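You operate a simulated robot arm through the tools that you are given. There is no shell and no other tool. Be economical: measure what you need, move in short steps, check, and stop when the job is done.

The job below is to be done with a simulated robot arm. You get a single attempt, and the scene is never put back.

TASK
Fit tube Y2 in the dock and flush it with 3 strokes of the green pump.
Fine: shut the line valve before the old tube comes out; old tube in the USED tray beside the drip tray; valve open again.

It is judged by the outcome, as a careful person would: the job done as asked, and still so three seconds after it is handed in. It fails if anything else is knocked over, pushed out of place, dropped, spilled or broken.

THE ROBOT
A 7-joint arm with a two-finger parallel gripper, fixed in place. Base frame: the origin is at the foot of the arm, x ahead of it, y to its left, z up; the work surface is at about z = 850. Lengths are in mm, angles in degrees, forces in N, time in s.
With the tool pointing down near the work surface it reaches from about 240 to 680 mm from the base axis. Its first joint turns from -66.0 to 66.0 degrees. Payload 2.4 kg.
The TCP is the grasp point between the finger pads, 30 mm short of the fingertips. In the tool frame z runs along the fingers and y along their closing line. Largest opening 94 mm; finger width 28, thickness 10; the body of the gripper, 50 by 96 mm, starts 55 mm behind the TCP.
Orientation is told as [roll, pitch, yaw] about the base's x, y, z axes, in that order, counted from this pose: with the fingers straight down and closing along the base's y, the tool's x points along the base's -x, its y along +y and its z along -z.

THE INTERFACE
- The arm moves only by the tool servo_tool. Its argument "moves" is a list of rows, each an object of numbers (a shift or turn left out is 0, a gripper value left out holds the last): "ax", "ay", "az": the turn, a rotation vector about the base's x, y, z in units of 120 degrees (1.0 is 120 degrees); "dx", "dy", "dz": the shift along the base's x, y, z in units of 300 mm (1.0 is 300 mm); "hand": the finger opening in mm, from 0 to 94. In form: [{"ax": .., "ay": .., "az": .., "dx": .., "dy": .., "dz": .., "hand": ..}, ...]. A call has 1 to 12 rows; each row is the pose to reach, as a shift and turn from the pose commanded when the call began. A call with a number of a shift or a turn outside -1 to 1 is refused whole. Each row takes 0.2 s and may step no farther than 50 mm and 8.6 degrees from the row before; otherwise, or with a gripper value out of range, the whole call is refused. A pose out of reach is approached as far as the arm can. The call stops where the force on the tool passes 90 N (or 10 N more than at its start, if that is more) or the arm is blocked; 0.2 s more then pass. Each finger travels about 153 mm/s and halts on what it meets, pressing with about 26 N; the grip force reading is that of the motor and also rises with nothing between the fingers. The clock runs only during rows and for 0.2 s after the last one: add rows that repeat a pose to give the fingers time. It gives the time, the measured TCP pose, the force on the tool (base axes), the opening and the grip force at its end, in the units of the frame above (readings bear some noise).
- Cameras (640 x 400 px; columns grow to the right, rows downward): "scene" is fixed at [49.3, 484.7, 1452.8]; the picture's right is [-0.61, -0.79, 0.00], its down [-0.40, 0.31, -0.87] and it looks along [0.68, -0.53, -0.50] (base axes); focal length 309 px, centre (320, 200). "wrist" rides on the gripper at [-37, 0, -58] in the tool frame; the picture's right is [0.00, -1.00, 0.00], its down [0.97, 0.00, -0.24] and it looks along [0.24, 0.00, 0.97] (tool axes); focal length 218 px, centre (320, 200). There is no depth. A picture from a camera that has moved, and an enlarged one, comes with that camera's place and axes in the base frame and with its lens.
- capture(camera): a new picture of that camera. The clock stands still meanwhile.
- close_up(camera, box): a new picture of the part [left, top, right, bottom] of that camera's present view, enlarged. The clock stands still meanwhile.
- close_job(): hands the job in; it is judged then, once.

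Work in short steps. Places have to be worked out from the pictures, the camera data and where the tool is seen: move nearer, look again, correct. Check each grasp and each placing, and mend what went wrong. You have 120 turns and 76 pictures in all, those below and enlarged ones among them. Open the gripper and draw the arm clear of the work before you hand the job in, unless the task says otherwise; then end with one line.

The tools are called after "Emit:" by a JSON object that holds its "op" and its "data". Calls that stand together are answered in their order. servo_tool: Moves the arm, as the interface text tells. Its arguments: {"type":"object","properties":{"moves":{"type":"array","items":{"type":"object","properties":{"ax":{"type":"number"},"ay":{"type":"number"},"az":{"type":"number"},"dx":{"type":"number"},"dy":{"type":"number"},"dz":{"type":"number"},"hand":{"type":"number"}}}}},"required":["moves"]} The other tools are called the same way: capture (camera) takes a picture; close_up (camera, box) takes an enlarged picture of a part of a camera's view; close_job () hands the job in.

At the start:

```text
time_s: 0.0
tool_pos: [343.0, -29.1, 1275.6]
ee_rot: [0.0, 0.0, 0.0]
ft_force: [-0.5, -0.1, 0.1]
grip_width: 94.1
grip_force: 0.1
```

scene: 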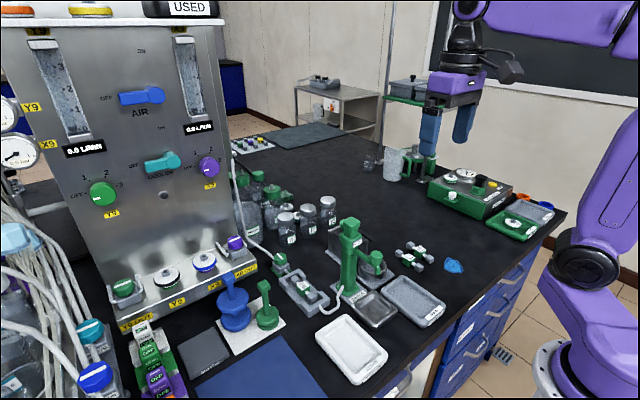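
wrist: 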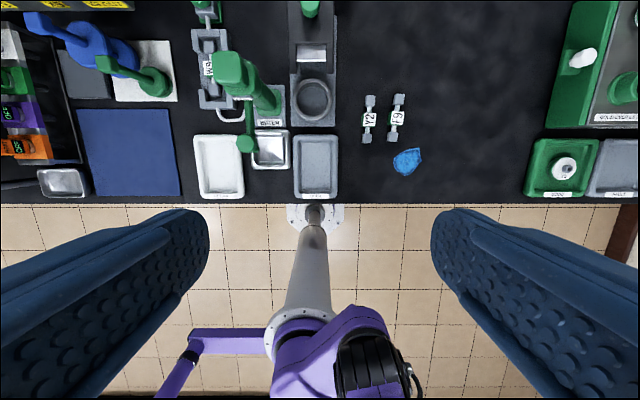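

I'll begin with enlarged views of the work area to identify the dock, valve, pump, trays and tubes.

Emit:
{"op": "close_up", "data": {"camera": "scene", "box": [260, 200, 480, 340]}}

Emit:
{"op": "close_up", "data": {"camera": "wrist", "box": [170, 0, 430, 205]}}

```text
2.86 times, centred on (370, 270) of scene
camera zoom: at [49.3, 484.7, 1452.8], right [-0.61, -0.79, 0.0], down [-0.4, 0.31, -0.87], along [0.68, -0.53, -0.5], focal length 883 px, centre (177, 0)
```

zoom: 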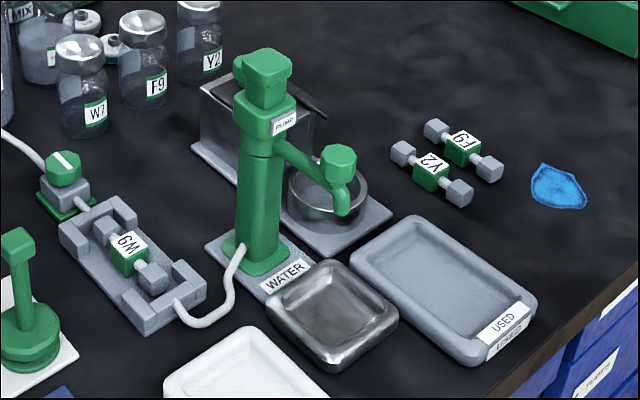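

```text
1.95 times, centred on (300, 102) of wrist
camera zoom: at [380.1, -29.8, 1333.5], right [0.0, -1.0, 0.0], down [-0.97, 0.0, 0.24], along [-0.24, 0.0, -0.97], focal length 426 px, centre (359, 390)
```

zoom: 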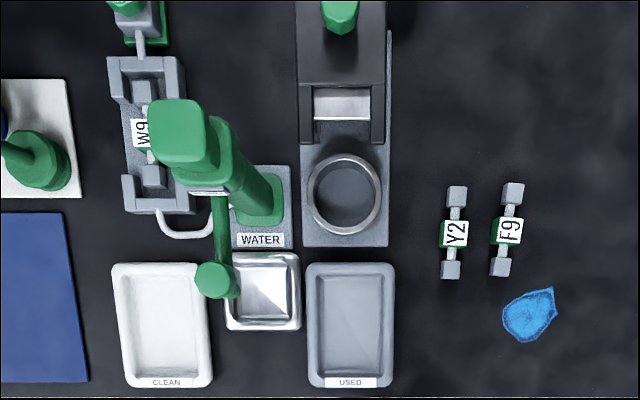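

W9 sits in a dock near (522, 175), Y2 lies near (432, -128), and there is a green inline knob beyond the dock. I'll move the wrist camera over the dock for a better look.

Emit:
{"op": "servo_tool", "data": {"moves": [{"dx": 0.11, "dy": 0.11}, {"dx": 0.22, "dy": 0.22}, {"dx": 0.33, "dy": 0.33}, {"dx": 0.44, "dy": 0.44}, {"dx": 0.5, "dy": 0.5}]}}

Emit:
{"op": "capture", "data": {"camera": "wrist"}}

Emit:
{"op": "close_up", "data": {"camera": "scene", "box": [180, 150, 400, 290]}}

```text
time_s: 1.2
tool_pos: [493.0, 120.1, 1275.7]
ee_rot: [0.0, 0.1, -0.1]
ft_force: [-0.4, -0.3, -0.3]
grip_width: 94.0
grip_force: 0.1
```

```text
71 pictures are left
camera wrist: at [530.0, 119.6, 1334.0], right [0.0, -1.0, 0.0], down [-0.97, 0.0, 0.24], along [-0.24, 0.0, -0.97], focal length 218 px, centre (320, 200)
```

wrist: 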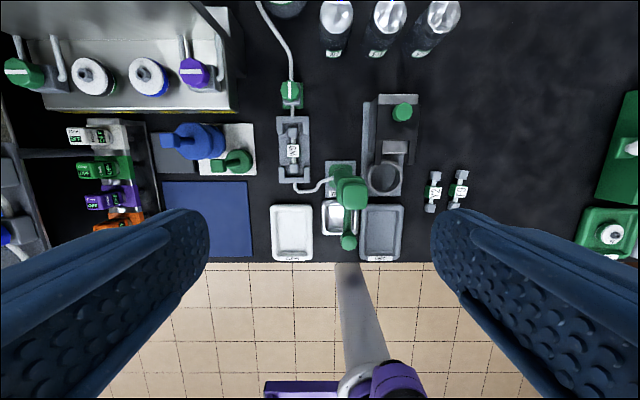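

```text
2.86 times, centred on (290, 220) of scene
camera zoom: at [49.3, 484.8, 1452.8], right [-0.61, -0.79, 0.0], down [-0.4, 0.31, -0.87], along [0.68, -0.53, -0.5], focal length 883 px, centre (406, 143)
```

zoom: 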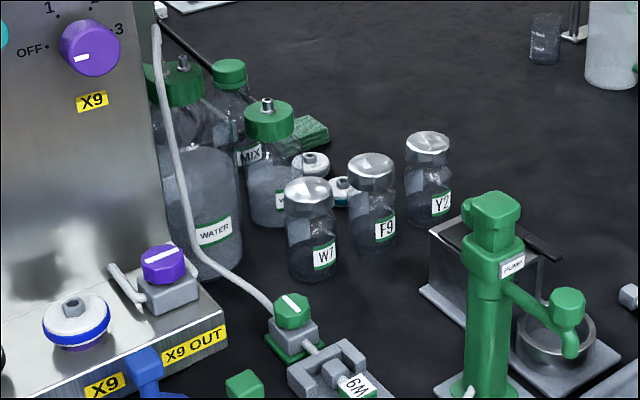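

Closer views of the line valve, dock, and pump from above.

Emit:
{"op": "close_up", "data": {"camera": "wrist", "box": [255, 70, 415, 170]}}

Emit:
{"op": "close_up", "data": {"camera": "wrist", "box": [260, 165, 420, 265]}}

Emit:
{"op": "close_up", "data": {"camera": "scene", "box": [180, 230, 340, 330]}}

```text
4.00 times, centred on (335, 120) of wrist
camera zoom: at [530.0, 119.6, 1334.0], right [0.0, -1.0, 0.0], down [-0.97, 0.0, 0.24], along [-0.24, 0.0, -0.97], focal length 873 px, centre (260, 520)
```

zoom: 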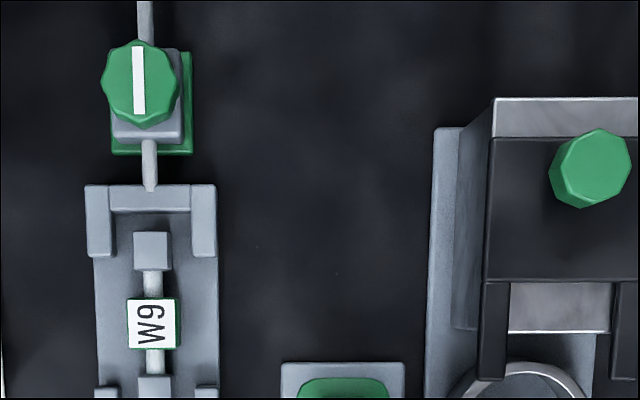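

```text
4.00 times, centred on (340, 215) of wrist
camera zoom: at [530.0, 119.6, 1334.0], right [0.0, -1.0, 0.0], down [-0.97, 0.0, 0.24], along [-0.24, 0.0, -0.97], focal length 873 px, centre (240, 140)
```

zoom: 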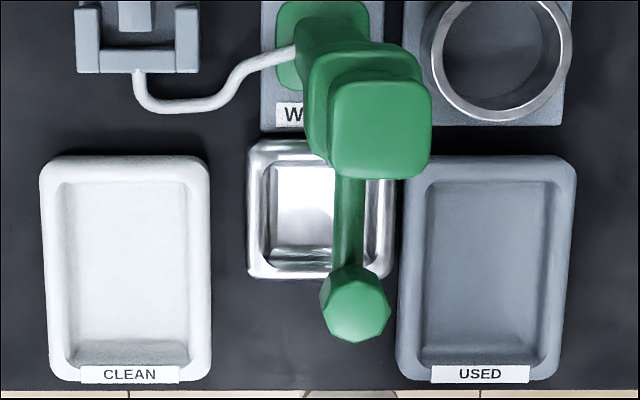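

```text
4.00 times, centred on (260, 280) of scene
camera zoom: at [49.3, 484.8, 1452.8], right [-0.61, -0.79, 0.0], down [-0.4, 0.31, -0.87], along [0.68, -0.53, -0.5], focal length 1236 px, centre (560, -120)
```

zoom: 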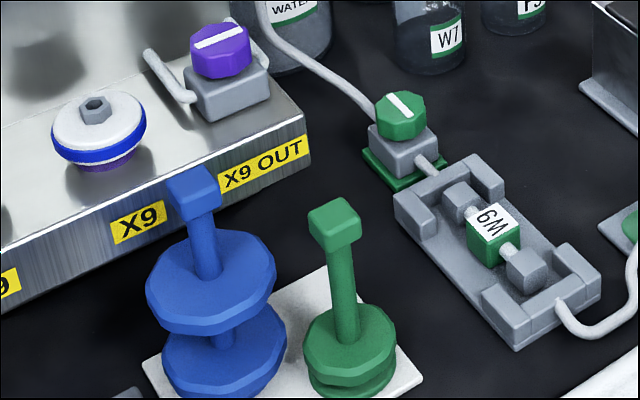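

The pump head is near (466, 74, 1059), with an arm ending near (380, 72, 1008). I'll zoom in to work out what moves.

Emit:
{"op": "close_up", "data": {"camera": "scene", "box": [325, 205, 405, 255]}}

Emit:
{"op": "close_up", "data": {"camera": "scene", "box": [330, 250, 450, 325]}}

```text
8.00 times, centred on (365, 230) of scene
camera zoom: at [49.3, 484.8, 1452.8], right [-0.61, -0.79, 0.0], down [-0.4, 0.31, -0.87], along [0.68, -0.53, -0.5], focal length 2472 px, centre (-40, -40)
```

zoom: 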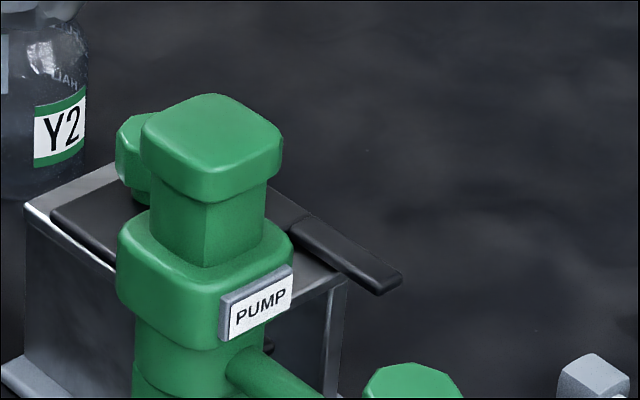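

```text
5.33 times, centred on (390, 288) of scene
camera zoom: at [49.3, 484.8, 1452.8], right [-0.61, -0.79, 0.0], down [-0.4, 0.31, -0.87], along [0.68, -0.53, -0.5], focal length 1648 px, centre (-53, -267)
```

zoom: 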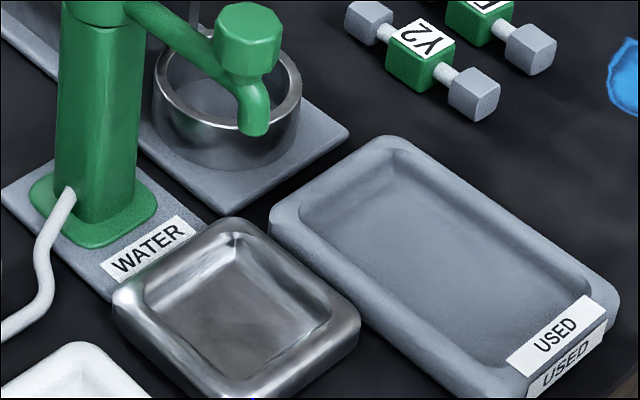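

The plunger is the square pump head; the line valve knob is near (624, 174, top 904), with its bar along the line (open). I'll move above the valve and look.

Emit:
{"op": "servo_tool", "data": {"moves": [{"dx": 0.06, "dy": 0.025, "dz": -0.12}, {"dx": 0.12, "dy": 0.05, "dz": -0.24}, {"dx": 0.18, "dy": 0.075, "dz": -0.36}, {"dx": 0.24, "dy": 0.1, "dz": -0.48}, {"dx": 0.3, "dy": 0.125, "dz": -0.6}, {"dx": 0.36, "dy": 0.15, "dz": -0.72}, {"dx": 0.4367, "dy": 0.18, "dz": -0.85}, {"dx": 0.4367, "dy": 0.18, "dz": -0.85}]}}

Emit:
{"op": "capture", "data": {"camera": "wrist"}}

Emit:
{"op": "close_up", "data": {"camera": "scene", "box": [180, 200, 340, 300]}}

```text
time_s: 3.0
tool_pos: [621.6, 174.0, 1020.1]
ee_rot: [0.0, 0.0, 0.0]
ft_force: [-0.1, 0.0, 0.5]
grip_width: 93.9
grip_force: 0.1
```

```text
64 pictures are left
camera wrist: at [659.9, 174.6, 1078.2], right [0.0, -1.0, 0.0], down [-0.97, 0.0, 0.24], along [-0.24, 0.0, -0.97], focal length 218 px, centre (320, 200)
```

wrist: 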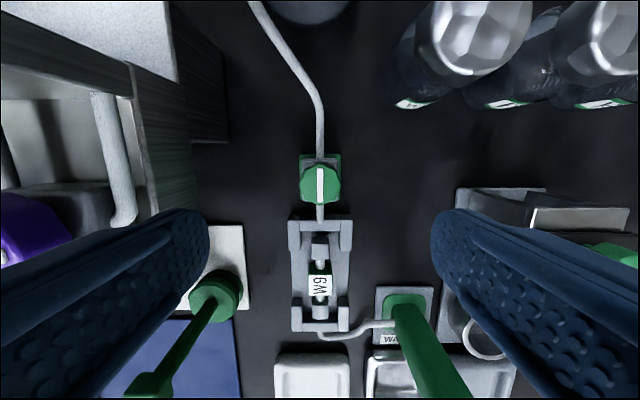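

```text
4.00 times, centred on (260, 250) of scene
camera zoom: at [49.3, 484.7, 1452.8], right [-0.61, -0.79, 0.0], down [-0.4, 0.31, -0.87], along [0.68, -0.53, -0.5], focal length 1236 px, centre (560, 0)
```

zoom: 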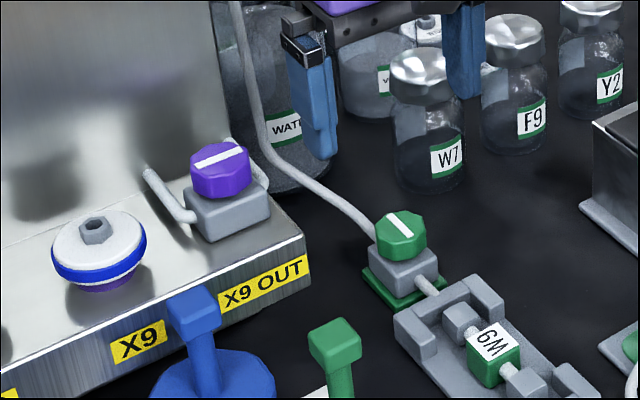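

Triangulating puts the knob at about (629, 174.5), top z≈897. I'll lower with partly closed fingers to TCP z≈914.

Emit:
{"op": "servo_tool", "data": {"moves": [{"dx": 0.01, "dz": -0.1, "hand": 60}, {"dx": 0.02, "dz": -0.2, "hand": 60}, {"dx": 0.02, "dz": -0.3, "hand": 60}, {"dx": 0.02, "dz": -0.3, "hand": 60}]}}

Emit:
{"op": "capture", "data": {"camera": "wrist"}}

Emit:
{"op": "close_up", "data": {"camera": "scene", "box": [230, 220, 330, 282]}}

```text
time_s: 4.0
tool_pos: [630.4, 176.0, 929.0]
ee_rot: [0.0, 0.0, 0.0]
ft_force: [0.5, -1.2, -0.7]
grip_width: 60.0
grip_force: 0.0
```

```text
62 pictures are left
camera wrist: at [667.1, 175.2, 986.6], right [0.0, -1.0, 0.0], down [-0.97, 0.0, 0.24], along [-0.24, 0.0, -0.97], focal length 218 px, centre (320, 200)
```

wrist: 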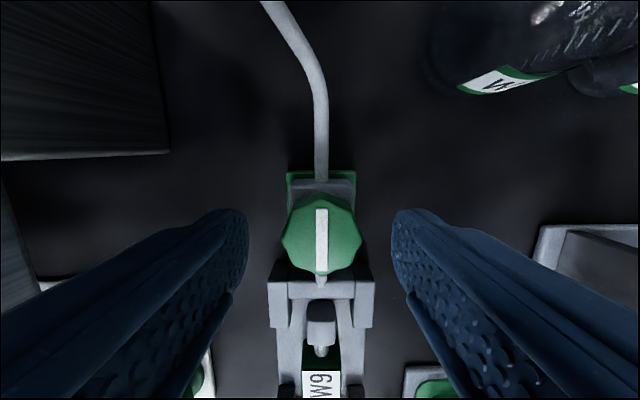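

```text
6.40 times, centred on (280, 251) of scene
camera zoom: at [49.3, 484.7, 1452.8], right [-0.61, -0.79, 0.0], down [-0.4, 0.31, -0.87], along [0.68, -0.53, -0.5], focal length 1978 px, centre (576, -126)
```

zoom: 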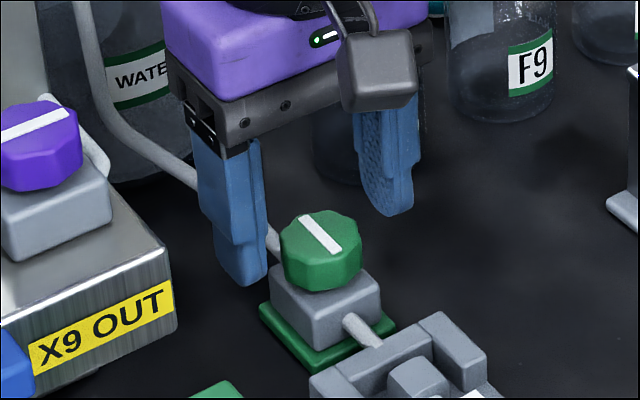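

Well centred. The knob's flats are at about 22.5°, so I'll yaw +22.5°, descend 15 mm and grip.

Emit:
{"op": "servo_tool", "data": {"moves": [{"az": 0.0625, "hand": 60}, {"az": 0.125, "dz": -0.025, "dy": -0.003}, {"az": 0.1875, "dz": -0.053, "dy": -0.003}, {"az": 0.1875, "dz": -0.053, "dy": -0.003}, {"az": 0.1875, "dz": -0.053, "dy": -0.003, "hand": 20}, {"az": 0.1875, "dz": -0.053, "dy": -0.003, "hand": 20}]}}

Emit:
{"op": "capture", "data": {"camera": "wrist"}}

```text
time_s: 5.4
tool_pos: [628.8, 175.6, 913.7]
ee_rot: [-0.1, -0.1, 22.5]
ft_force: [-0.6, 3.3, -1.7]
grip_width: 31.1
grip_force: 44.8
```

```text
60 pictures are left
camera wrist: at [664.3, 189.3, 971.9], right [0.38, -0.92, 0.0], down [-0.9, -0.37, 0.24], along [-0.22, -0.09, -0.97], focal length 218 px, centre (320, 200)
```

wrist: 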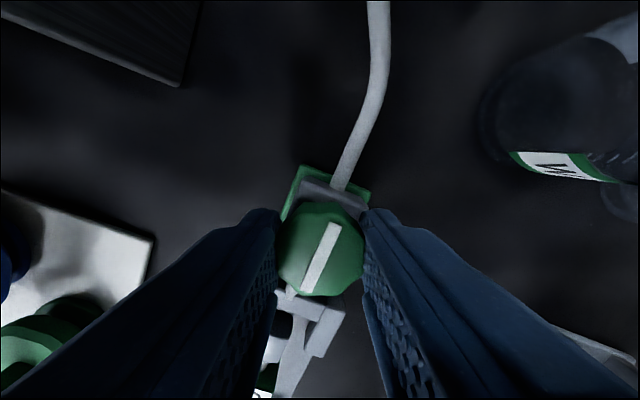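

Gripped at 31 mm. I'll turn clockwise ~25° and check if the knob follows.

Emit:
{"op": "servo_tool", "data": {"moves": [{"az": -0.07}, {"az": -0.14}, {"az": -0.21}, {"az": -0.21}]}}

Emit:
{"op": "close_up", "data": {"camera": "wrist", "box": [200, 150, 440, 300]}}

```text
time_s: 6.4
tool_pos: [629.1, 174.3, 913.7]
ee_rot: [0.0, 0.0, -2.8]
ft_force: [4.1, 7.4, -13.2]
grip_width: 31.6
grip_force: 44.9
```

```text
2.67 times, centred on (320, 225) of wrist
camera zoom: at [667.1, 172.5, 972.0], right [-0.05, -1.0, 0.0], down [-0.97, 0.05, 0.24], along [-0.24, 0.01, -0.97], focal length 582 px, centre (320, 133)
```

zoom: 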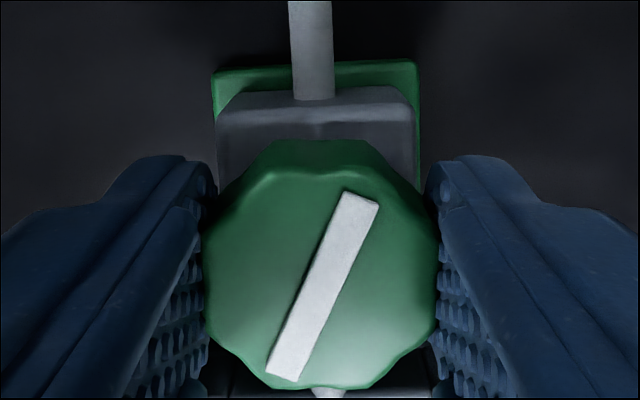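

The knob turns with the gripper. I'll continue to a total of 90°.

Emit:
{"op": "servo_tool", "data": {"moves": [{"az": -0.07}, {"az": -0.14}, {"az": -0.21}, {"az": -0.28}, {"az": -0.35}, {"az": -0.42}, {"az": -0.49}, {"az": -0.545}, {"az": -0.545}]}}

Emit:
{"op": "close_up", "data": {"camera": "wrist", "box": [200, 150, 440, 300]}}

```text
time_s: 8.4
tool_pos: [629.3, 173.2, 913.2]
ee_rot: [-0.2, 0.0, -68.3]
ft_force: [-14.0, 2.4, -7.8]
grip_width: 31.5
grip_force: 45.2
```

```text
2.67 times, centred on (320, 225) of wrist
camera zoom: at [643.3, 138.7, 972.0], right [-0.93, -0.37, 0.0], down [-0.36, 0.9, 0.24], along [-0.09, 0.22, -0.97], focal length 582 px, centre (320, 133)
```

zoom: 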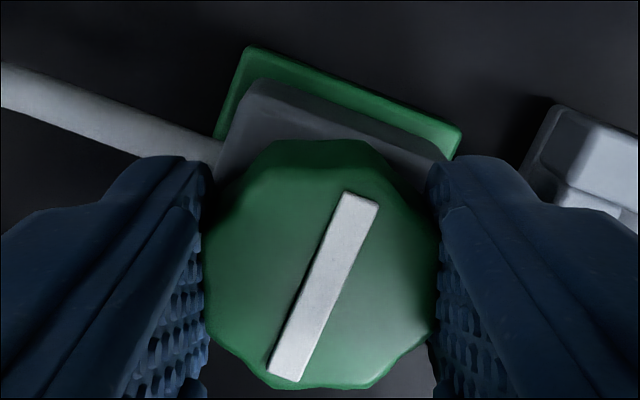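

The bar looks perpendicular to the line now. Release, raise and check.

Emit:
{"op": "servo_tool", "data": {"moves": [{"hand": 56}, {"hand": 56}, {"dz": 0.1, "hand": 56}, {"dz": 0.2, "az": 0.07}, {"dz": 0.3, "az": 0.14}, {"dz": 0.35, "az": 0.21}, {"dz": 0.35, "az": 0.28}, {"dz": 0.35, "az": 0.35}, {"dz": 0.35, "az": 0.42}, {"dz": 0.35, "az": 0.49}, {"dz": 0.35, "az": 0.565}]}}

Emit:
{"op": "capture", "data": {"camera": "wrist"}}

```text
refused: row 11 steps farther than a row can; nothing moved
```

```text
57 pictures are left
camera wrist: at [643.3, 138.7, 972.0], right [-0.93, -0.37, 0.0], down [-0.36, 0.9, 0.24], along [-0.09, 0.22, -0.97], focal length 218 px, centre (320, 200)
```

wrist: 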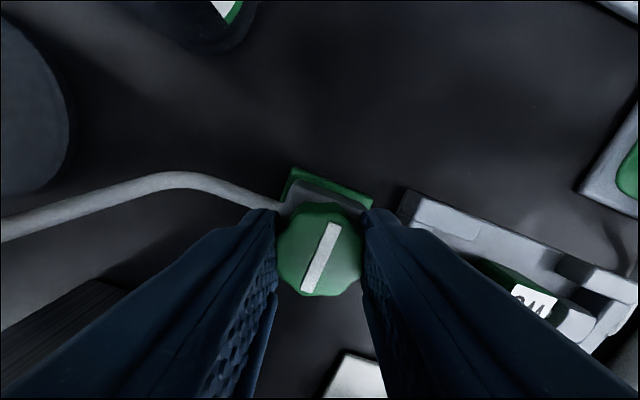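

One row was too large; I'll resend with a smaller opening (the dock is close) and legal steps.

Emit:
{"op": "servo_tool", "data": {"moves": [{"hand": 44}, {"hand": 44}, {"dz": 0.1, "hand": 44}, {"dz": 0.2, "az": 0.07}, {"dz": 0.3, "az": 0.14}, {"dz": 0.35, "az": 0.21}, {"dz": 0.35, "az": 0.28}, {"dz": 0.35, "az": 0.35}, {"dz": 0.35, "az": 0.42}, {"dz": 0.35, "az": 0.49}, {"dz": 0.35, "az": 0.56}]}}

Emit:
{"op": "close_up", "data": {"camera": "wrist", "box": [240, 140, 400, 340]}}

```text
time_s: 10.8
tool_pos: [629.7, 174.6, 1020.3]
ee_rot: [0.1, 0.1, -0.7]
ft_force: [0.4, 0.8, 0.1]
grip_width: 43.7
grip_force: 0.1
```

```text
2.00 times, centred on (320, 240) of wrist
camera zoom: at [667.1, 173.0, 1077.3], right [-0.01, -1.0, 0.0], down [-0.97, 0.01, 0.24], along [-0.24, 0.0, -0.97], focal length 436 px, centre (320, 120)
```

zoom: 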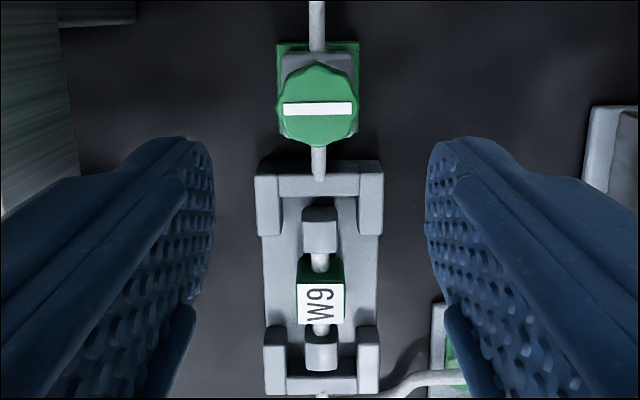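

Valve shut (bar across the line). W9's block is around (521, 173, top 882); I'll move over it at z≈945 and look.

Emit:
{"op": "servo_tool", "data": {"moves": [{"dx": -0.15, "hand": 46}, {"dx": -0.3, "hand": 46}, {"dx": -0.362, "dy": -0.004, "dz": -0.1, "az": 0.006}, {"dx": -0.362, "dy": -0.004, "dz": -0.25, "az": 0.006}, {"dx": -0.362, "dy": -0.004, "dz": -0.25, "az": 0.006}]}}

Emit:
{"op": "capture", "data": {"camera": "wrist"}}

Emit:
{"op": "close_up", "data": {"camera": "scene", "box": [250, 230, 370, 330]}}

```text
time_s: 12.0
tool_pos: [521.5, 172.0, 941.9]
ee_rot: [0.0, 0.1, -0.2]
ft_force: [0.5, -0.5, -0.1]
grip_width: 46.2
grip_force: 0.0
```

```text
55 pictures are left
camera wrist: at [560.0, 170.8, 1000.9], right [0.0, -1.0, 0.0], down [-0.97, 0.0, 0.24], along [-0.24, 0.0, -0.97], focal length 218 px, centre (320, 200)
```

wrist: 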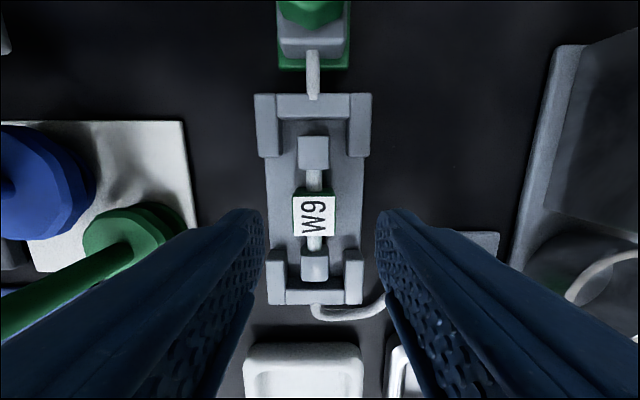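

```text
4.00 times, centred on (310, 280) of scene
camera zoom: at [49.3, 484.7, 1452.8], right [-0.61, -0.79, 0.0], down [-0.4, 0.31, -0.87], along [0.68, -0.53, -0.5], focal length 1236 px, centre (360, -120)
```

zoom: 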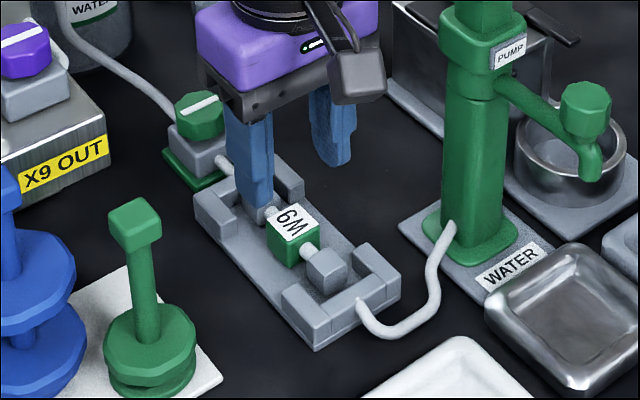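

Label centre works out at (521, 174). I'll correct y by 2 mm, descend to z≈894 and grip.

Emit:
{"op": "servo_tool", "data": {"moves": [{"dy": 0.007, "dz": -0.06, "hand": 46}, {"dy": 0.007, "dz": -0.12}, {"dy": 0.007, "dz": -0.158}, {"dy": 0.007, "dz": -0.158}, {"dy": 0.007, "dz": -0.158, "hand": 12}, {"dy": 0.007, "dz": -0.158, "hand": 12}]}}

Emit:
{"op": "capture", "data": {"camera": "wrist"}}

Emit:
{"op": "close_up", "data": {"camera": "scene", "box": [250, 230, 370, 330]}}

```text
time_s: 13.4
tool_pos: [522.1, 172.7, 896.3]
ee_rot: [0.1, 0.0, -0.2]
ft_force: [-0.9, 0.0, 0.0]
grip_width: 24.9
grip_force: 26.3
```

```text
53 pictures are left
camera wrist: at [559.5, 172.4, 954.7], right [0.0, -1.0, 0.0], down [-0.97, 0.0, 0.24], along [-0.24, 0.0, -0.97], focal length 218 px, centre (320, 200)
```

wrist: 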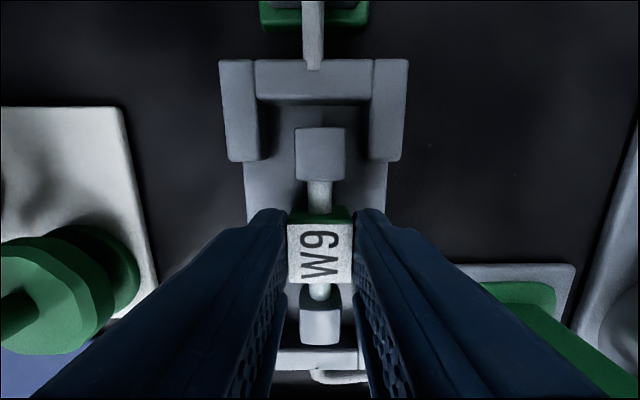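

```text
4.00 times, centred on (310, 280) of scene
camera zoom: at [49.3, 484.7, 1452.8], right [-0.61, -0.79, 0.0], down [-0.4, 0.31, -0.87], along [0.68, -0.53, -0.5], focal length 1236 px, centre (360, -120)
```

zoom: 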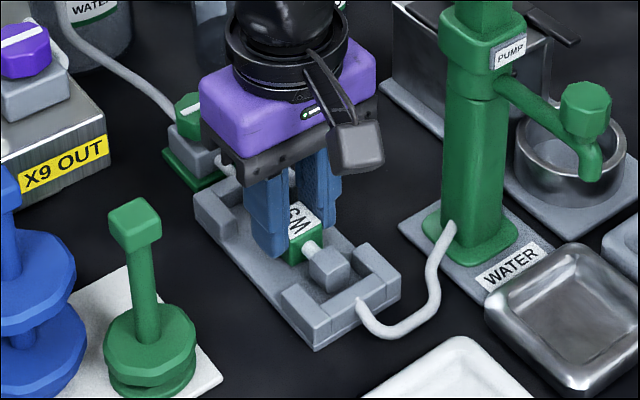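

W9 gripped (24.9 mm). Lift straight up to z≈1130 (clear of the pump head) and check.

Emit:
{"op": "servo_tool", "data": {"moves": [{"dz": 0.05}, {"dz": 0.15}, {"dz": 0.3}, {"dz": 0.45}, {"dz": 0.6}, {"dz": 0.78}, {"dz": 0.78}]}}

Emit:
{"op": "capture", "data": {"camera": "wrist"}}

```text
refused: row 6 steps farther than a row can; nothing moved
```

```text
51 pictures are left
camera wrist: at [559.5, 172.4, 954.7], right [0.0, -1.0, 0.0], down [-0.97, 0.0, 0.24], along [-0.24, 0.0, -0.97], focal length 218 px, centre (320, 200)
```

wrist: 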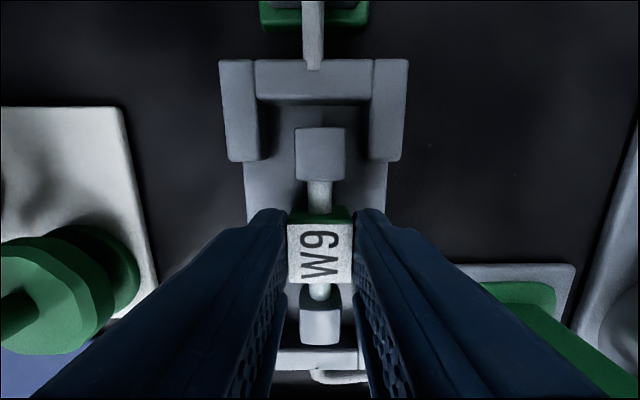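

Last step was too large (max 0.166); resending with proper increments.

Emit:
{"op": "servo_tool", "data": {"moves": [{"dz": 0.05}, {"dz": 0.15}, {"dz": 0.3}, {"dz": 0.46}, {"dz": 0.62}, {"dz": 0.78}, {"dz": 0.78}]}}

Emit:
{"op": "capture", "data": {"camera": "wrist"}}

```text
time_s: 15.0
tool_pos: [520.0, 174.5, 1131.0]
ee_rot: [-0.1, 0.0, -0.2]
ft_force: [-0.3, -0.7, -0.4]
grip_width: 24.7
grip_force: 26.1
```

```text
50 pictures are left
camera wrist: at [558.5, 173.6, 1188.9], right [0.0, -1.0, 0.0], down [-0.97, 0.0, 0.24], along [-0.24, 0.0, -0.97], focal length 218 px, centre (320, 200)
```

wrist: 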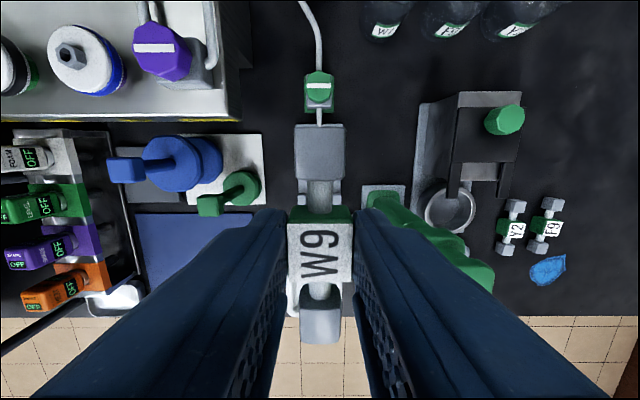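

W9 is held. There are labelled units at left showing "OFF"; I'll glance at those while carrying W9 over to the USED tray at about (336, -22).

Emit:
{"op": "close_up", "data": {"camera": "wrist", "box": [0, 110, 160, 330]}}

Emit:
{"op": "servo_tool", "data": {"moves": [{"dx": -0.1, "dy": -0.108}, {"dx": -0.2, "dy": -0.216}, {"dx": -0.3, "dy": -0.324}, {"dx": -0.4, "dy": -0.432}, {"dx": -0.5, "dy": -0.54}, {"dx": -0.6, "dy": -0.65}, {"dx": -0.6, "dy": -0.65}]}}

Emit:
{"op": "capture", "data": {"camera": "wrist"}}

Emit:
{"op": "capture", "data": {"camera": "scene"}}

```text
1.82 times, centred on (80, 220) of wrist
camera zoom: at [558.5, 173.6, 1188.9], right [0.0, -1.0, 0.0], down [-0.97, 0.0, 0.24], along [-0.24, 0.0, -0.97], focal length 397 px, centre (756, 164)
```

zoom: 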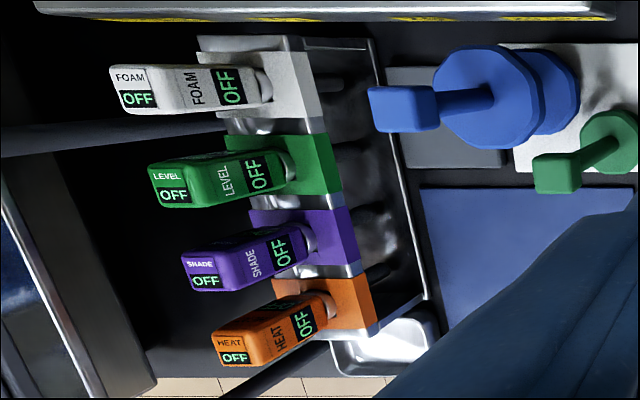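

```text
time_s: 16.6
tool_pos: [339.8, -20.7, 1130.7]
ee_rot: [-0.1, -0.1, -0.2]
ft_force: [0.0, -0.2, -0.8]
grip_width: 25.0
grip_force: 26.3
```

```text
48 pictures are left
camera wrist: at [378.0, -20.0, 1188.3], right [0.0, -1.0, 0.0], down [-0.97, 0.0, 0.24], along [-0.24, 0.0, -0.97], focal length 218 px, centre (320, 200)
```

wrist: 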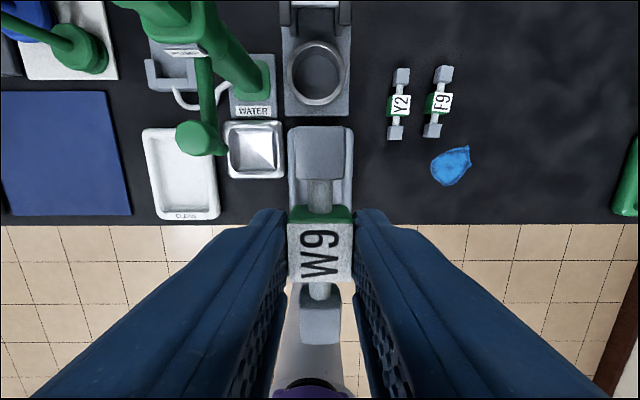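

```text
47 pictures are left
```

scene: 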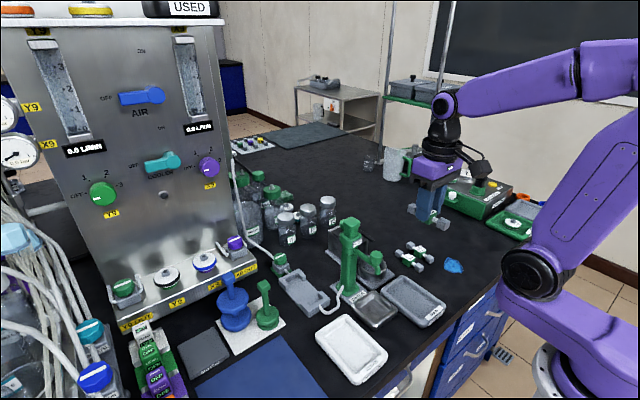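

The tray lies under the tool. Descending to z≈905 and then easing down until contact.

Emit:
{"op": "servo_tool", "data": {"moves": [{"dx": -0.012, "dz": -0.15}, {"dx": -0.012, "dz": -0.3}, {"dx": -0.012, "dz": -0.45}, {"dx": -0.012, "dz": -0.6}, {"dx": -0.012, "dz": -0.7}, {"dx": -0.012, "dz": -0.75}, {"dx": -0.012, "dz": -0.75}]}}

Emit:
{"op": "capture", "data": {"camera": "wrist"}}

Emit:
{"op": "close_up", "data": {"camera": "scene", "box": [340, 240, 460, 340]}}

```text
time_s: 18.2
tool_pos: [336.8, -21.0, 903.6]
ee_rot: [0.0, -0.1, -0.2]
ft_force: [0.0, 0.1, -0.9]
grip_width: 24.7
grip_force: 25.9
```

```text
46 pictures are left
camera wrist: at [373.9, -21.9, 962.3], right [0.0, -1.0, 0.0], down [-0.97, 0.0, 0.24], along [-0.24, 0.0, -0.97], focal length 218 px, centre (320, 200)
```

wrist: 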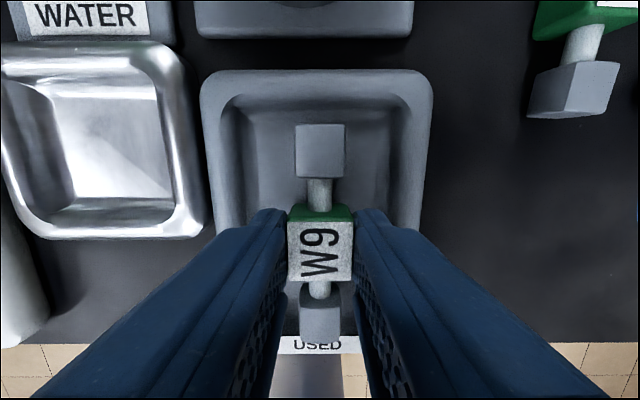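

```text
4.00 times, centred on (400, 290) of scene
camera zoom: at [49.3, 484.7, 1452.8], right [-0.61, -0.79, 0.0], down [-0.4, 0.31, -0.87], along [0.68, -0.53, -0.5], focal length 1236 px, centre (0, -160)
```

zoom: 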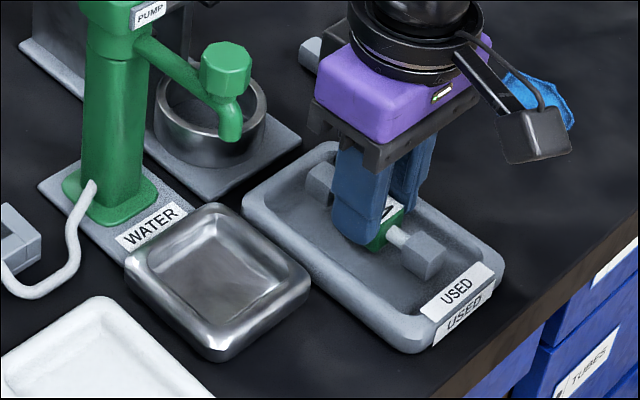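

W9 is centred in the tray. Easing down to contact.

Emit:
{"op": "servo_tool", "data": {"moves": [{"dz": -0.01}, {"dz": -0.02}, {"dz": -0.027}, {"dz": -0.027}]}}

Emit:
{"op": "close_up", "data": {"camera": "scene", "box": [360, 260, 460, 340]}}

```text
time_s: 19.2
tool_pos: [336.5, -20.2, 898.3]
ee_rot: [0.0, 0.1, -0.2]
ft_force: [-0.2, 0.1, -0.3]
grip_width: 25.0
grip_force: 26.5
```

```text
5.00 times, centred on (410, 300) of scene
camera zoom: at [49.3, 484.7, 1452.8], right [-0.61, -0.79, 0.0], down [-0.4, 0.31, -0.87], along [0.68, -0.53, -0.5], focal length 1545 px, centre (-130, -300)
```

zoom: 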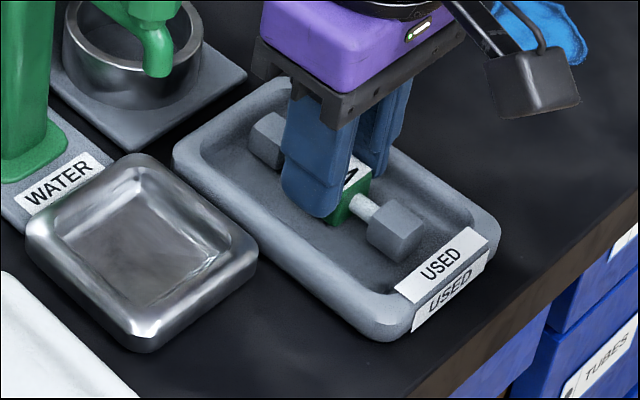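

No contact yet; continue down in small rows.

Emit:
{"op": "servo_tool", "data": {"moves": [{"dz": -0.006}, {"dz": -0.012}, {"dz": -0.018}, {"dz": -0.024}, {"dz": -0.024}]}}

```text
time_s: 20.4
tool_pos: [337.1, -20.0, 891.5]
ee_rot: [0.0, -0.1, -0.1]
ft_force: [-1.5, 1.1, 20.3]
grip_width: 25.1
grip_force: 26.3
```

Contact (20 N up). Relax 1 mm, open modestly, lift.

Emit:
{"op": "servo_tool", "data": {"moves": [{"dz": 0.003}, {"dz": 0.003, "hand": 36}, {"dz": 0.003, "hand": 36}, {"dz": 0.1, "hand": 36}, {"dz": 0.25, "hand": 46}, {"dz": 0.35}, {"dz": 0.35}]}}

Emit:
{"op": "capture", "data": {"camera": "wrist"}}

```text
time_s: 22.0
tool_pos: [337.9, -20.0, 996.5]
ee_rot: [0.0, -0.1, -0.2]
ft_force: [0.1, 0.1, -0.3]
grip_width: 46.0
grip_force: 0.1
```

```text
43 pictures are left
camera wrist: at [375.3, -21.0, 1053.7], right [0.0, -1.0, 0.0], down [-0.97, 0.0, 0.24], along [-0.24, 0.0, -0.97], focal length 218 px, centre (320, 200)
```

wrist: 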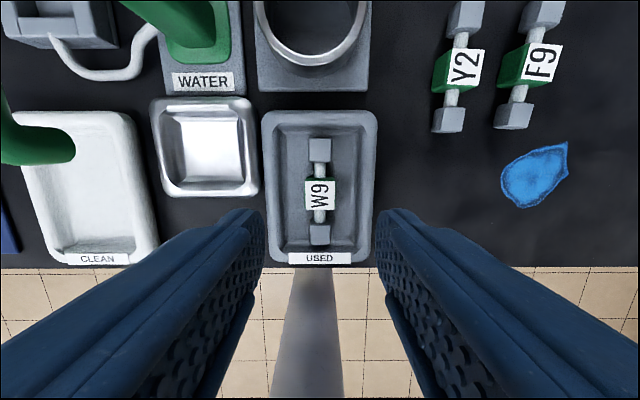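

W9 rests in the USED tray. Now move above Y2 (~(432, -128)) for a straight-down look.

Emit:
{"op": "servo_tool", "data": {"moves": [{"dx": 0.1, "dy": -0.12}, {"dx": 0.2, "dy": -0.24}, {"dx": 0.317, "dy": -0.35}, {"dx": 0.317, "dy": -0.35}]}}

Emit:
{"op": "capture", "data": {"camera": "wrist"}}

```text
time_s: 23.0
tool_pos: [432.1, -124.9, 996.2]
ee_rot: [0.0, 0.0, -0.2]
ft_force: [-0.1, -0.4, -0.8]
grip_width: 46.0
grip_force: 0.0
```

```text
42 pictures are left
camera wrist: at [468.9, -125.5, 1053.8], right [0.0, -1.0, 0.0], down [-0.97, 0.0, 0.24], along [-0.24, 0.0, -0.97], focal length 218 px, centre (320, 200)
```

wrist: 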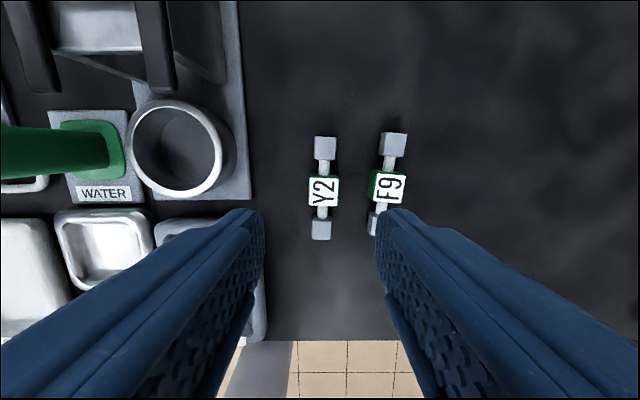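

Y2 is at (432, -128), yaw about -2.5°. Align, narrow the opening to 40 and descend to z≈888, then grip.

Emit:
{"op": "servo_tool", "data": {"moves": [{"dy": -0.01, "az": -0.02, "dz": -0.12, "hand": 40}, {"dy": -0.01, "az": -0.02, "dz": -0.25, "hand": 40}, {"dy": -0.01, "az": -0.02, "dz": -0.32, "hand": 40}, {"dy": -0.01, "az": -0.02, "dz": -0.36, "hand": 40}, {"dy": -0.01, "az": -0.02, "dz": -0.36, "hand": 40}, {"dy": -0.01, "az": -0.02, "dz": -0.36, "hand": 12}, {"dy": -0.01, "az": -0.02, "dz": -0.36, "hand": 12}]}}

Emit:
{"op": "capture", "data": {"camera": "wrist"}}

```text
time_s: 24.6
tool_pos: [431.5, -127.8, 888.5]
ee_rot: [-0.1, 0.0, -2.6]
ft_force: [0.9, -0.1, -1.0]
grip_width: 24.7
grip_force: 25.6
```

```text
41 pictures are left
camera wrist: at [469.4, -130.0, 944.7], right [-0.05, -1.0, 0.0], down [-0.97, 0.04, 0.24], along [-0.24, 0.01, -0.97], focal length 218 px, centre (320, 200)
```

wrist: 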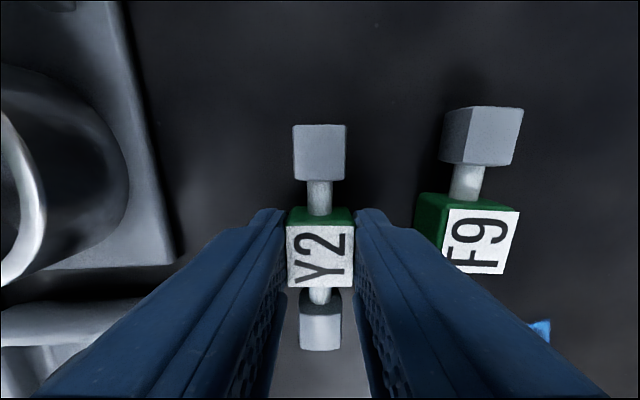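

Y2 gripped squarely, in the same relative pose as W9 was. Lift to z≈1130.

Emit:
{"op": "servo_tool", "data": {"moves": [{"dz": 0.05}, {"dz": 0.16}, {"dz": 0.32}, {"dz": 0.48}, {"dz": 0.64}, {"dz": 0.8, "az": 0.02}, {"dz": 0.8, "dx": 0.05, "dy": 0.14, "az": 0.02}, {"dz": 0.8, "dx": 0.1, "dy": 0.28, "az": 0.02}, {"dz": 0.8, "dx": 0.15, "dy": 0.42, "az": 0.02}]}}

Emit:
{"op": "servo_tool", "data": {"moves": [{"dx": 0.05, "dy": 0.14}, {"dx": 0.1, "dy": 0.28}, {"dx": 0.15, "dy": 0.42}, {"dx": 0.152, "dy": 0.585}, {"dx": 0.152, "dy": 0.585}]}}

Emit:
{"op": "capture", "data": {"camera": "wrist"}}

```text
time_s: 26.6
tool_pos: [481.0, -1.6, 1129.6]
ee_rot: [0.0, 0.0, -0.2]
ft_force: [-0.5, 0.3, -0.5]
grip_width: 24.7
grip_force: 25.8
```

```text
time_s: 27.8
tool_pos: [522.4, 174.5, 1130.5]
ee_rot: [-0.1, 0.0, -0.3]
ft_force: [1.2, 0.3, 0.7]
grip_width: 24.9
grip_force: 25.5
```

```text
40 pictures are left
camera wrist: at [561.4, 173.4, 1187.9], right [0.0, -1.0, 0.0], down [-0.97, 0.0, 0.24], along [-0.24, 0.0, -0.97], focal length 218 px, centre (320, 200)
```

wrist: 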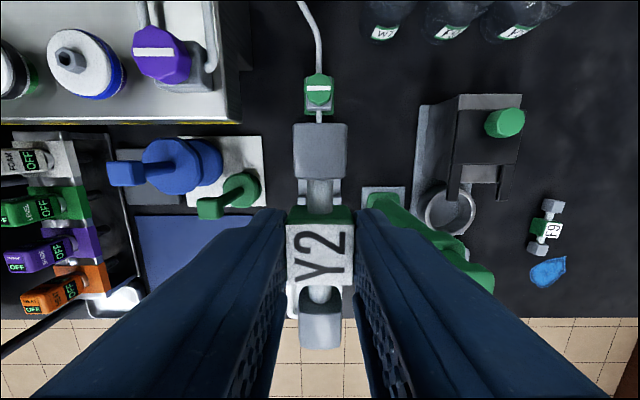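

Y2 is above the dock. Descending to z≈930 for an alignment look before insertion.

Emit:
{"op": "servo_tool", "data": {"moves": [{"dx": -0.004, "dy": 0.003, "dz": -0.15}, {"dx": -0.004, "dy": 0.003, "dz": -0.3}, {"dx": -0.004, "dy": 0.003, "dz": -0.45}, {"dx": -0.004, "dy": 0.003, "dz": -0.58}, {"dx": -0.004, "dy": 0.003, "dz": -0.65}, {"dx": -0.004, "dy": 0.003, "dz": -0.65}]}}

Emit:
{"op": "capture", "data": {"camera": "wrist"}}

Emit:
{"op": "close_up", "data": {"camera": "scene", "box": [250, 240, 370, 320]}}

```text
time_s: 29.2
tool_pos: [524.0, 175.5, 933.0]
ee_rot: [0.0, 0.0, -0.2]
ft_force: [-0.5, -0.7, -0.1]
grip_width: 25.0
grip_force: 25.8
```

```text
39 pictures are left
camera wrist: at [561.2, 174.4, 990.4], right [0.0, -1.0, 0.0], down [-0.97, 0.0, 0.24], along [-0.24, 0.0, -0.97], focal length 218 px, centre (320, 200)
```

wrist: 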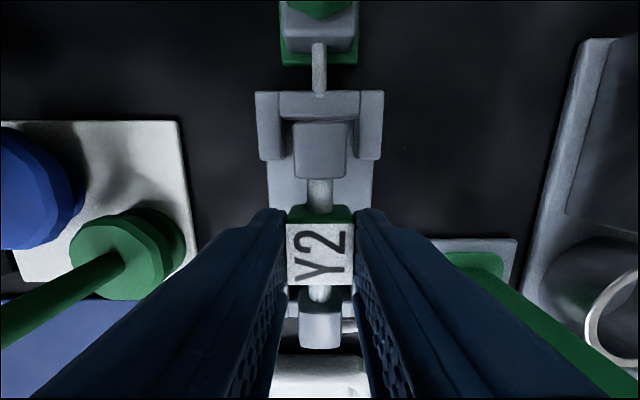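

```text
5.00 times, centred on (310, 280) of scene
camera zoom: at [49.3, 484.7, 1452.8], right [-0.61, -0.79, 0.0], down [-0.4, 0.31, -0.87], along [0.68, -0.53, -0.5], focal length 1545 px, centre (370, -200)
```

zoom: 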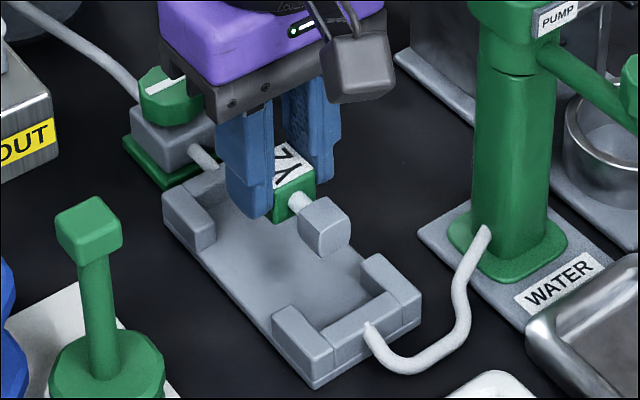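

Lateral alignment looks right (tube centred between the clips). Lowering into the dock in small rows until contact.

Emit:
{"op": "servo_tool", "data": {"moves": [{"dz": -0.04}, {"dz": -0.08}, {"dz": -0.1}, {"dz": -0.11}, {"dz": -0.118}, {"dz": -0.124}, {"dz": -0.124}]}}

Emit:
{"op": "capture", "data": {"camera": "wrist"}}

Emit:
{"op": "close_up", "data": {"camera": "scene", "box": [250, 240, 370, 320]}}

```text
time_s: 30.8
tool_pos: [522.9, 173.7, 896.6]
ee_rot: [0.0, 0.0, -0.3]
ft_force: [1.0, -0.7, -0.1]
grip_width: 24.8
grip_force: 26.7
```

```text
37 pictures are left
camera wrist: at [560.2, 173.7, 953.8], right [0.0, -1.0, 0.0], down [-0.97, 0.0, 0.24], along [-0.24, 0.0, -0.97], focal length 218 px, centre (320, 200)
```

wrist: 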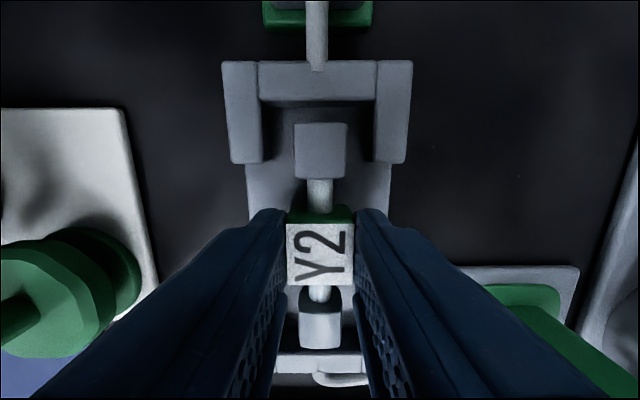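

```text
5.00 times, centred on (310, 280) of scene
camera zoom: at [49.3, 484.7, 1452.8], right [-0.61, -0.79, 0.0], down [-0.4, 0.31, -0.87], along [0.68, -0.53, -0.5], focal length 1545 px, centre (370, -200)
```

zoom: 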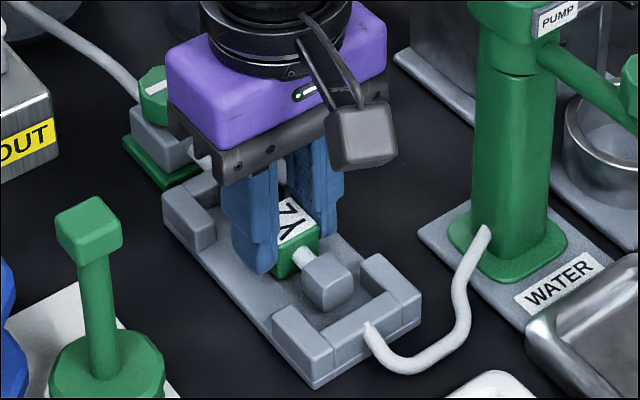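

No contact yet; continue down in ~1.5 mm rows.

Emit:
{"op": "servo_tool", "data": {"moves": [{"dz": -0.005}, {"dz": -0.01}, {"dz": -0.015}, {"dz": -0.015}]}}

Emit:
{"op": "servo_tool", "data": {"moves": [{"dz": -0.004}, {"dz": -0.008}, {"dz": -0.008}]}}

```text
time_s: 31.8
tool_pos: [521.7, 174.8, 892.1]
ee_rot: [0.1, -0.3, -0.2]
ft_force: [-4.0, 0.0, 20.0]
grip_width: 24.8
grip_force: 25.9
```

```text
time_s: 32.6
tool_pos: [523.7, 174.4, 889.0]
ee_rot: [0.1, -0.2, -0.2]
ft_force: [2.1, 1.0, 20.8]
grip_width: 25.0
grip_force: 25.7
```

Contact force is steady at 20 N; I'll check the seating before releasing.

Emit:
{"op": "close_up", "data": {"camera": "wrist", "box": [200, 40, 440, 400]}}

Emit:
{"op": "close_up", "data": {"camera": "scene", "box": [270, 255, 340, 315]}}

```text
1.11 times, centred on (320, 220) of wrist
camera zoom: at [560.0, 173.6, 947.2], right [0.0, -1.0, 0.0], down [-0.97, 0.0, 0.24], along [-0.24, 0.0, -0.97], focal length 242 px, centre (320, 178)
```

zoom: 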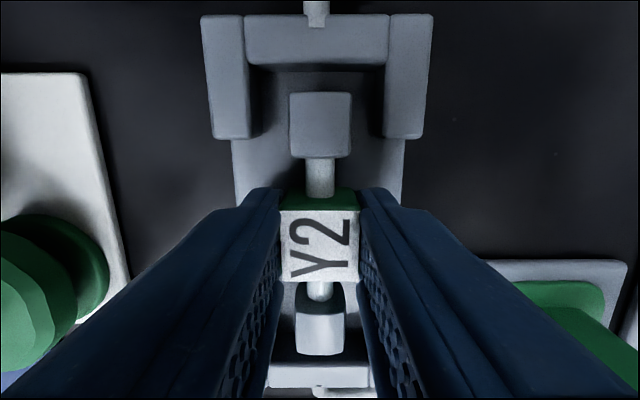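

```text
6.67 times, centred on (305, 285) of scene
camera zoom: at [49.0, 484.6, 1452.8], right [-0.61, -0.79, 0.0], down [-0.4, 0.31, -0.87], along [0.68, -0.53, -0.5], focal length 2060 px, centre (420, -367)
```

zoom: 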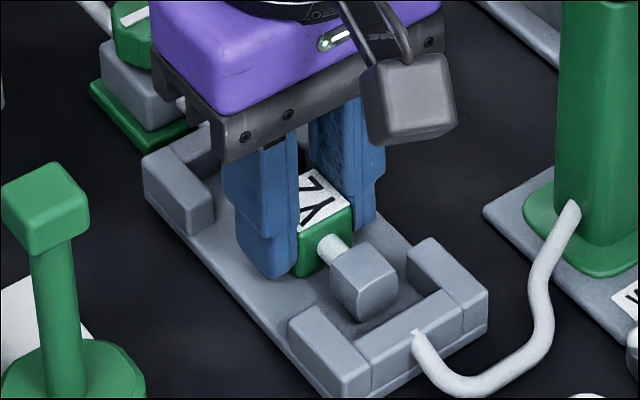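

Y2 sits between the clips, on the plate. Relax, release and lift to compare with W9's original seat.

Emit:
{"op": "servo_tool", "data": {"moves": [{"dz": 0.005}, {"dz": 0.005, "hand": 44}, {"dz": 0.005, "hand": 44}, {"dz": 0.1}, {"dz": 0.25}, {"dz": 0.4}, {"dz": 0.4}]}}

Emit:
{"op": "close_up", "data": {"camera": "wrist", "box": [220, 120, 420, 300]}}

Emit:
{"op": "close_up", "data": {"camera": "scene", "box": [250, 240, 370, 320]}}

```text
time_s: 34.2
tool_pos: [522.0, 173.4, 1012.0]
ee_rot: [0.0, 0.1, -0.2]
ft_force: [0.0, 0.6, 1.1]
grip_width: 43.8
grip_force: 0.0
```

```text
2.22 times, centred on (320, 210) of wrist
camera zoom: at [559.2, 173.3, 1069.2], right [0.0, -1.0, 0.0], down [-0.97, 0.0, 0.24], along [-0.24, 0.0, -0.97], focal length 485 px, centre (320, 178)
```

zoom: 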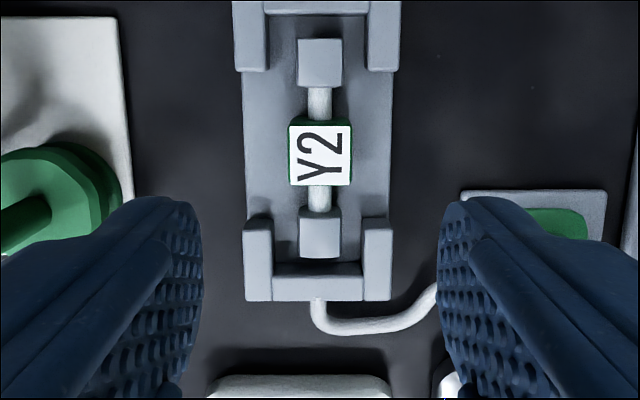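

```text
5.00 times, centred on (310, 280) of scene
camera zoom: at [49.3, 484.7, 1452.8], right [-0.61, -0.79, 0.0], down [-0.4, 0.31, -0.87], along [0.68, -0.53, -0.5], focal length 1545 px, centre (370, -200)
```

zoom: 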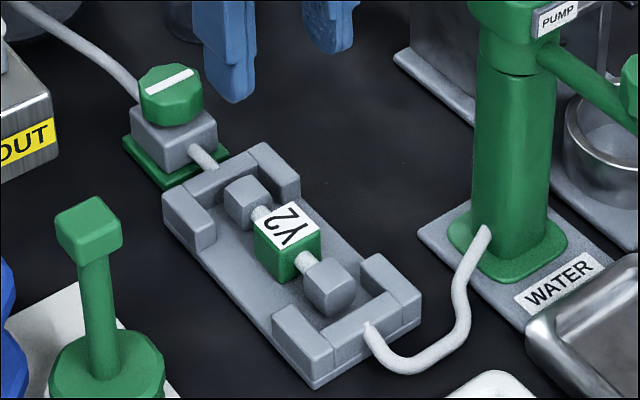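

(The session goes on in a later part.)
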